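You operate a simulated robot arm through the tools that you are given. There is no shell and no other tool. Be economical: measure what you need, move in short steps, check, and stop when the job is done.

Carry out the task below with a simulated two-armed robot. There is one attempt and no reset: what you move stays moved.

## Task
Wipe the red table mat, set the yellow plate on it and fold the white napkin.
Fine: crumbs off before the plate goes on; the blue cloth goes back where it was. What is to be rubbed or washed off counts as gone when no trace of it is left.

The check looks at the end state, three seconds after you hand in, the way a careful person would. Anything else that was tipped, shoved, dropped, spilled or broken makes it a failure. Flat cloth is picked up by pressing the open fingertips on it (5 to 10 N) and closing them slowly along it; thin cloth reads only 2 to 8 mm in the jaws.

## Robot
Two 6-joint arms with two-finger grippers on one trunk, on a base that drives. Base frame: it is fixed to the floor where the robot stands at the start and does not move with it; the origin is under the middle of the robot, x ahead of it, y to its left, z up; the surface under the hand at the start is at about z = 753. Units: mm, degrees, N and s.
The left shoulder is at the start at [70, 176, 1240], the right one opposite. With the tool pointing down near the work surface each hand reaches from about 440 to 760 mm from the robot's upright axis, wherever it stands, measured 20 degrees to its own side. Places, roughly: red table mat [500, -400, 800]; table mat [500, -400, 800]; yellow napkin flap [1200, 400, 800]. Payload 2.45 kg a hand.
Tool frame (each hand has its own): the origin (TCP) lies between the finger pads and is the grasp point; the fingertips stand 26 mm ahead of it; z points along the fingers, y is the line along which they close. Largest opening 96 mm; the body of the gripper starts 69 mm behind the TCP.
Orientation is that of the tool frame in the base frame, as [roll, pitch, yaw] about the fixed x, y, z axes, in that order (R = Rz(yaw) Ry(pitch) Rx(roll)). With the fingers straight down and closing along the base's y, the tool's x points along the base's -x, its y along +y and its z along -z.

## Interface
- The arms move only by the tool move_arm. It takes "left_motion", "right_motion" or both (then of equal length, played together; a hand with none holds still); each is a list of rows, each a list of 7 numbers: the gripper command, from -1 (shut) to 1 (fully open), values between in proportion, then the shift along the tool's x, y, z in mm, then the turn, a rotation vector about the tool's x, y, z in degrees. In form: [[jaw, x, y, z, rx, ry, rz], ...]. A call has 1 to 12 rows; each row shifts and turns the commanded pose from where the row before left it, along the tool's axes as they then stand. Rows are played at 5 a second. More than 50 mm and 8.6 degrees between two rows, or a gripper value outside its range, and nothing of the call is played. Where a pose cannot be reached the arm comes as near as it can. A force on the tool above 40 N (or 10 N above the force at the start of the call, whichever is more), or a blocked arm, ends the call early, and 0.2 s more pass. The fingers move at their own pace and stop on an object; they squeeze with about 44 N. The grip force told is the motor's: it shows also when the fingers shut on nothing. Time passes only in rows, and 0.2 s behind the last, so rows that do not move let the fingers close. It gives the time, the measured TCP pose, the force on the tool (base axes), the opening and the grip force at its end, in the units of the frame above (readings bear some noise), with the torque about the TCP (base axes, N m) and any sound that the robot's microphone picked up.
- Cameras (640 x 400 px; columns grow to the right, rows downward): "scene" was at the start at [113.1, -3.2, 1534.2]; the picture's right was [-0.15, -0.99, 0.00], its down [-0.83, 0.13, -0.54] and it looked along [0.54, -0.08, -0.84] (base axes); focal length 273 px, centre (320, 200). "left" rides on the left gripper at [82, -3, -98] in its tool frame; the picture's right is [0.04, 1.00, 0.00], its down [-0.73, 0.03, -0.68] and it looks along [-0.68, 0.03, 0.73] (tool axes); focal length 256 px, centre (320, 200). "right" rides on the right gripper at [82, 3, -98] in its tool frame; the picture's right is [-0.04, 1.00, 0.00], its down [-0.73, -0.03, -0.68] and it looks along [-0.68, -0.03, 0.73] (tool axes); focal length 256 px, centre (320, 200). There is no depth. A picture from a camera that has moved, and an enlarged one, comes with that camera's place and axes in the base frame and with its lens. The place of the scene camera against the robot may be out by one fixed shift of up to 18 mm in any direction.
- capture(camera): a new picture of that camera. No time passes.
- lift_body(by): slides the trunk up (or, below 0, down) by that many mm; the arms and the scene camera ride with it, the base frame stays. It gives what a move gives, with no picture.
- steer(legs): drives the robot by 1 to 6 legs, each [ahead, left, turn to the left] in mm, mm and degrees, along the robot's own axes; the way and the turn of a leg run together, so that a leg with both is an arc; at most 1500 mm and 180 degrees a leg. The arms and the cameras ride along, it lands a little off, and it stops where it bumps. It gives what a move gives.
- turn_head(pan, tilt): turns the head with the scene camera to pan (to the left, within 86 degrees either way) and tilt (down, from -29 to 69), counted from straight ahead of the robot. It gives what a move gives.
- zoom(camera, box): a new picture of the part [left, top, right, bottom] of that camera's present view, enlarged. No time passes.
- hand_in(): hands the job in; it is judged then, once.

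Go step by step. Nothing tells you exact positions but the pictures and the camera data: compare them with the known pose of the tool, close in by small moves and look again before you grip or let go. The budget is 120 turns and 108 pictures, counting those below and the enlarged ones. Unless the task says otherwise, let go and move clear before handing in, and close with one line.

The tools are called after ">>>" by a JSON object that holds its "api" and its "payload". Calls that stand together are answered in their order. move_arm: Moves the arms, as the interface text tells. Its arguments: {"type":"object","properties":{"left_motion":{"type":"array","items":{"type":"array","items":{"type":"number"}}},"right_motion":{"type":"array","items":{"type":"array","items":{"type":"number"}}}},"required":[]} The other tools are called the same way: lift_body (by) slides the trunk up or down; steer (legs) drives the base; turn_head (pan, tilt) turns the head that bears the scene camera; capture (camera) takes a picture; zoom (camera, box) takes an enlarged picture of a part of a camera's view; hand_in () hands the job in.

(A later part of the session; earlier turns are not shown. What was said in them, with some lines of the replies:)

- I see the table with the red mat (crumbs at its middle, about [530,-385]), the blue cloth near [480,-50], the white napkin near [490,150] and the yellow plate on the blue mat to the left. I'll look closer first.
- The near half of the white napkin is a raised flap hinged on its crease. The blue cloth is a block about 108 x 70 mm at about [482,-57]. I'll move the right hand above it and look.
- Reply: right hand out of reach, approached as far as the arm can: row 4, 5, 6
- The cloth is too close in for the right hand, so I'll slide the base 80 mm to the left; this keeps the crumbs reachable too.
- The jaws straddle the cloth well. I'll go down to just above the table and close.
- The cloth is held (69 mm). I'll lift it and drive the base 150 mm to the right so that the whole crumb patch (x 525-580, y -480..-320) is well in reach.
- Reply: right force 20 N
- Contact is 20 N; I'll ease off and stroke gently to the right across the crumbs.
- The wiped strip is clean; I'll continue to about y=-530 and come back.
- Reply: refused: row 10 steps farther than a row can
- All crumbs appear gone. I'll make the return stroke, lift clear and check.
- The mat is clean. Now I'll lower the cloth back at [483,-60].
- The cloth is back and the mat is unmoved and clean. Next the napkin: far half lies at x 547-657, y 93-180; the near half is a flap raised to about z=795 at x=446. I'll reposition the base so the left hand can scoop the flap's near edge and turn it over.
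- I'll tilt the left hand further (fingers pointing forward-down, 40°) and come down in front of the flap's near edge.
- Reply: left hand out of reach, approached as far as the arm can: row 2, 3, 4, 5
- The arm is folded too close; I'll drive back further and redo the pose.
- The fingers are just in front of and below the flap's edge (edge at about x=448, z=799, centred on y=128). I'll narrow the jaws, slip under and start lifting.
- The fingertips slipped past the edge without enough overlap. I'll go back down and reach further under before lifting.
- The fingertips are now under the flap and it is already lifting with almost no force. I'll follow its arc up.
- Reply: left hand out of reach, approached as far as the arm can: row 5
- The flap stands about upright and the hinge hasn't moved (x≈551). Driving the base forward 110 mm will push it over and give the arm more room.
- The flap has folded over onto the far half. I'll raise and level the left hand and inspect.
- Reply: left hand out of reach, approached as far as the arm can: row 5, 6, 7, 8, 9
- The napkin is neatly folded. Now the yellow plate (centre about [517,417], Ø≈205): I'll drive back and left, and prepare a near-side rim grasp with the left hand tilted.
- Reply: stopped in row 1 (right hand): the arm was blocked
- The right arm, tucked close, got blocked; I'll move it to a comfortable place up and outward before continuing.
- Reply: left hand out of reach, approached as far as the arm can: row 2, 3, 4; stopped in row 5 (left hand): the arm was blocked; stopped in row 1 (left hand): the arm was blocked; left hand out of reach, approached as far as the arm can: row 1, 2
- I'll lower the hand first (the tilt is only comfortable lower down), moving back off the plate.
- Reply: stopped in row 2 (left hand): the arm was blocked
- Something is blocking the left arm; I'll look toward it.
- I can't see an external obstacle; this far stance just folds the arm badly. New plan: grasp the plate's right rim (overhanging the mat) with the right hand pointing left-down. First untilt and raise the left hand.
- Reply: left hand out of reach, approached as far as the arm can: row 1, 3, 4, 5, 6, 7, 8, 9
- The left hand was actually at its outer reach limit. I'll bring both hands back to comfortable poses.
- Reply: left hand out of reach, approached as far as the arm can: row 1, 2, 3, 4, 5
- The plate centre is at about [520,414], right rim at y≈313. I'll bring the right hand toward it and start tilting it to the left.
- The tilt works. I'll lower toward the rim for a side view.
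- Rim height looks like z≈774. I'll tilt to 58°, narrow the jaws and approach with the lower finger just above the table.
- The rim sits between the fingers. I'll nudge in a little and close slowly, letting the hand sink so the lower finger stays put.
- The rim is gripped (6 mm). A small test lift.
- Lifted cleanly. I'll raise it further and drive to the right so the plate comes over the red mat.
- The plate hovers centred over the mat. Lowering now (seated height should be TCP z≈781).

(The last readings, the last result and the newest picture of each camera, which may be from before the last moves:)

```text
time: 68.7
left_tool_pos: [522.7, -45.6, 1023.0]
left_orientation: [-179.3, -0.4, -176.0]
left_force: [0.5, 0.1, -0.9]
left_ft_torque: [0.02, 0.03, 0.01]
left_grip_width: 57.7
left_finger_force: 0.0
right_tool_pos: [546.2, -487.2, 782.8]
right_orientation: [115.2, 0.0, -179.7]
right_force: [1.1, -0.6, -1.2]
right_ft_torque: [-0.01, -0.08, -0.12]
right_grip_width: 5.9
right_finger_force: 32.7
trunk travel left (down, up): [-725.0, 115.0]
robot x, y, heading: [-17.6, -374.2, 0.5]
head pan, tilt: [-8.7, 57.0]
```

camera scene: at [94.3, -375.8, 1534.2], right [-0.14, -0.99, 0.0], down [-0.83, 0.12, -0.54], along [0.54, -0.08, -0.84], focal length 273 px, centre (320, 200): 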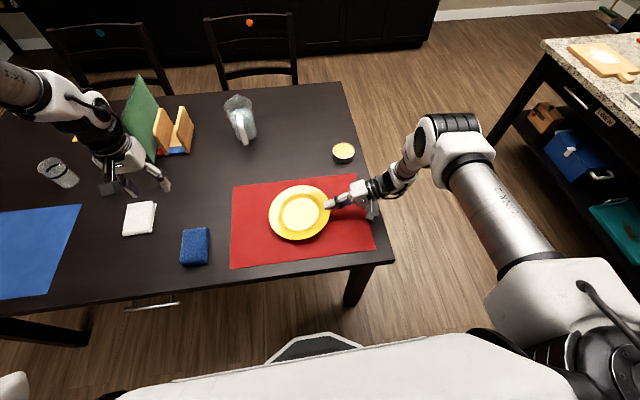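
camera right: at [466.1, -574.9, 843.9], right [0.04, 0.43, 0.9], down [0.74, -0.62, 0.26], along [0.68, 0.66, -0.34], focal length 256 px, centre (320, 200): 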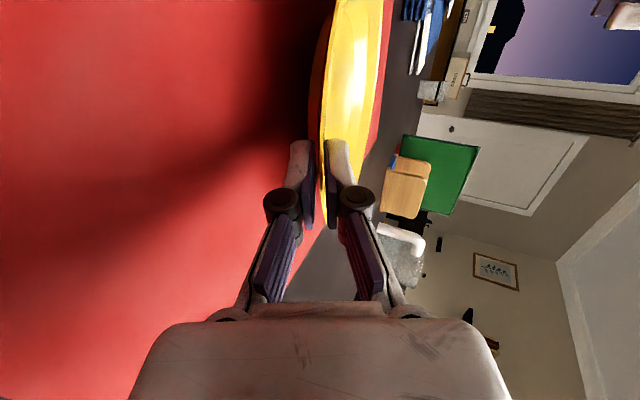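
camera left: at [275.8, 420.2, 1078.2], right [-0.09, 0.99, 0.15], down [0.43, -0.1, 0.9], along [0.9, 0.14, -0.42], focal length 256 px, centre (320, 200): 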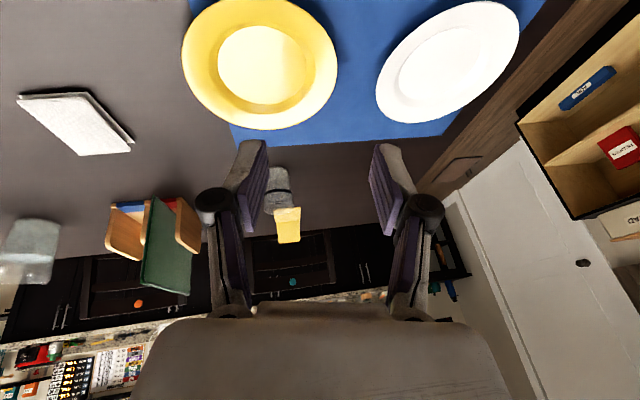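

Seated. I'll open in reverse of the closing motion and back out.

>>> {"api": "move_arm", "payload": {"right_motion": [[-0.8, 0, 0.5, 0, 0, 0, 0], [-0.7, 0, 1.8, 0, 0, 0, 0], [-0.6, 0, 2.2, 0, 0, 0, 0], [-0.5, 0, 2.2, 0, 0, 0, 0], [-0.5, 0, 0, 0, 0, 0, 0]]}}

>>> {"api": "capture", "payload": {"camera": "right"}}

>>> {"api": "zoom", "payload": {"camera": "scene", "box": [250, 170, 380, 251]}}

```text
time: 69.9
left_tool_pos: [521.9, -45.0, 1023.0]
left_orientation: [-179.2, -0.2, -176.0]
left_force: [0.4, -0.2, 0.2]
left_ft_torque: [-0.01, -0.02, 0.03]
left_grip_width: 57.7
left_finger_force: 0.1
right_tool_pos: [546.0, -484.8, 789.2]
right_orientation: [115.2, 0.0, -179.7]
right_force: [0.1, -0.5, -0.6]
right_ft_torque: [-0.04, 0.03, 0.0]
right_grip_width: 24.2
right_finger_force: 0.1
trunk travel left (down, up): [-725.0, 115.0]
robot x, y, heading: [-15.7, -373.8, 0.7]
head pan, tilt: [-8.7, 57.0]
```

```text
44 pictures are left
camera right: at [465.5, -573.2, 833.8], right [0.04, 0.43, 0.9], down [0.74, -0.62, 0.26], along [0.68, 0.66, -0.34], focal length 256 px, centre (320, 200)
```

right: 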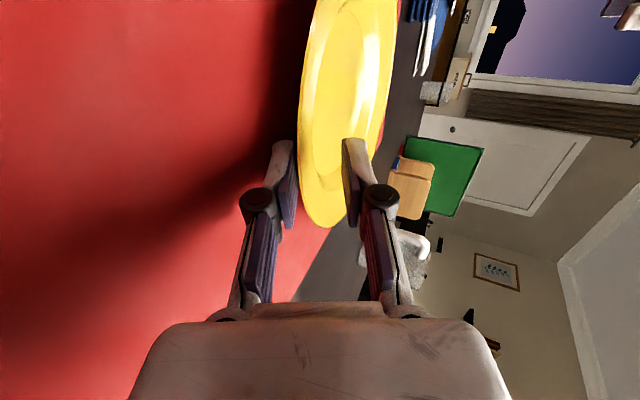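

```text
4.92 times, centred on (315, 210) of scene
camera zoom: at [94.0, -375.7, 1534.2], right [-0.14, -0.99, 0.0], down [-0.83, 0.12, -0.54], along [0.54, -0.08, -0.84], focal length 1343 px, centre (345, 148)
```

zoom: 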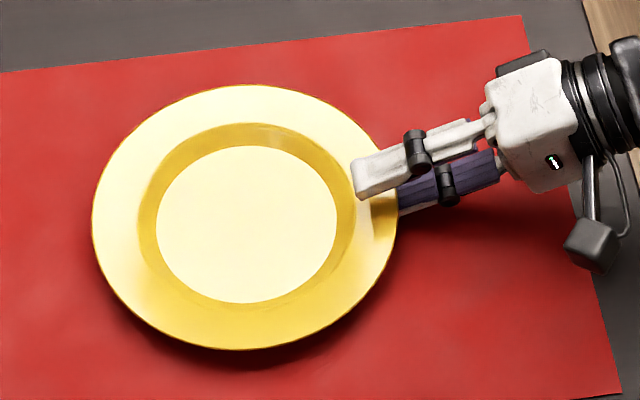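

Released. Withdraw sideways, then up.

>>> {"api": "move_arm", "payload": {"right_motion": [[-0.5, 0, -4.2, -9.1, 0, 0, 0], [-0.5, 0, -6.3, -13.6, 0, 0, 0], [-0.5, 0, -8.5, -18.1, 0, 0, 0], [-0.5, 0, 22, -32, 0, 0, 0], [-0.5, 0, 27, -33, 0, 0, 0], [-0.5, 0, 30, -25, 0, 0, 0], [-0.5, 0, 36, -17, 0, 0, 0], [-0.5, 0, 0, 0, 8, 0, 0], [-0.5, 0, 0, 0, 8, 0, 0], [-0.5, 0, 0, 0, 0, 0, 0]]}}

>>> {"api": "capture", "payload": {"camera": "scene"}}

>>> {"api": "zoom", "payload": {"camera": "scene", "box": [220, 165, 390, 271]}}

>>> {"api": "zoom", "payload": {"camera": "scene", "box": [100, 180, 240, 280]}}

```text
time: 72.1
left_tool_pos: [521.9, -44.5, 1023.1]
left_orientation: [-179.3, -0.2, -176.0]
left_force: [0.9, -0.3, 0.3]
left_ft_torque: [-0.03, -0.02, -0.05]
left_grip_width: 57.3
left_finger_force: 0.0
right_tool_pos: [545.8, -577.4, 939.2]
right_orientation: [131.2, 0.0, -179.8]
right_force: [-0.7, 0.5, 0.2]
right_ft_torque: [0.02, 0.0, 0.01]
right_grip_width: 24.2
right_finger_force: 0.1
trunk travel left (down, up): [-725.0, 115.0]
robot x, y, heading: [-19.2, -375.4, 0.7]
head pan, tilt: [-8.7, 57.0]
```

```text
42 pictures are left
camera scene: at [94.0, -376.3, 1534.2], right [-0.14, -0.99, 0.0], down [-0.83, 0.12, -0.54], along [0.54, -0.08, -0.84], focal length 273 px, centre (320, 200)
```

scene: 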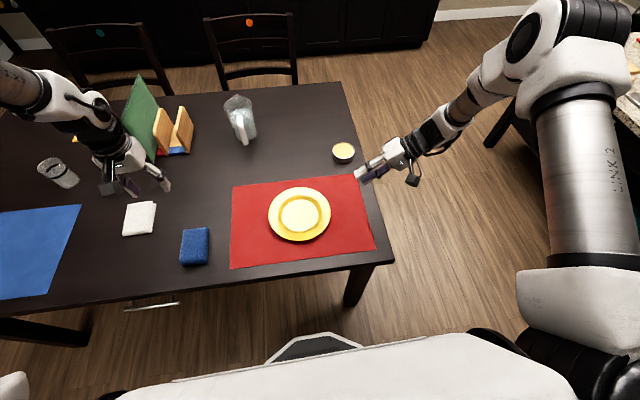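

```text
3.76 times, centred on (305, 218) of scene
camera zoom: at [94.0, -376.3, 1534.2], right [-0.14, -0.99, 0.0], down [-0.83, 0.12, -0.54], along [0.54, -0.08, -0.84], focal length 1027 px, centre (376, 132)
```

zoom: 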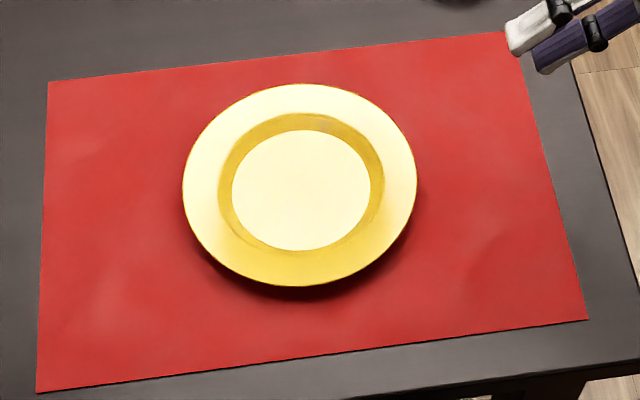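

```text
4.00 times, centred on (170, 230) of scene
camera zoom: at [94.0, -376.3, 1534.2], right [-0.14, -0.99, 0.0], down [-0.83, 0.12, -0.54], along [0.54, -0.08, -0.84], focal length 1091 px, centre (920, 80)
```

zoom: 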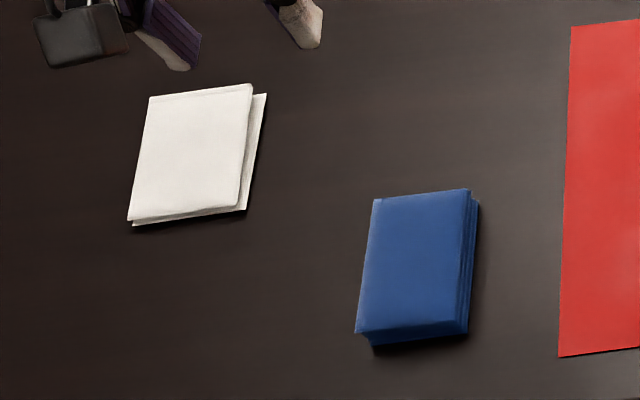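

All three jobs look done. The plate sits level in the middle of the clean mat, the napkin is folded flat, the blue cloth is back where it was, and both hands are clear.

>>> {"api": "hand_in", "payload": {}}

```text
The job is handed in.
```

The red mat is wiped with no crumbs left, the yellow plate is on it, the white napkin is folded (top half about a centimetre off the lower one), and the blue cloth is back in its place; I handed the job in but got no verdict back.
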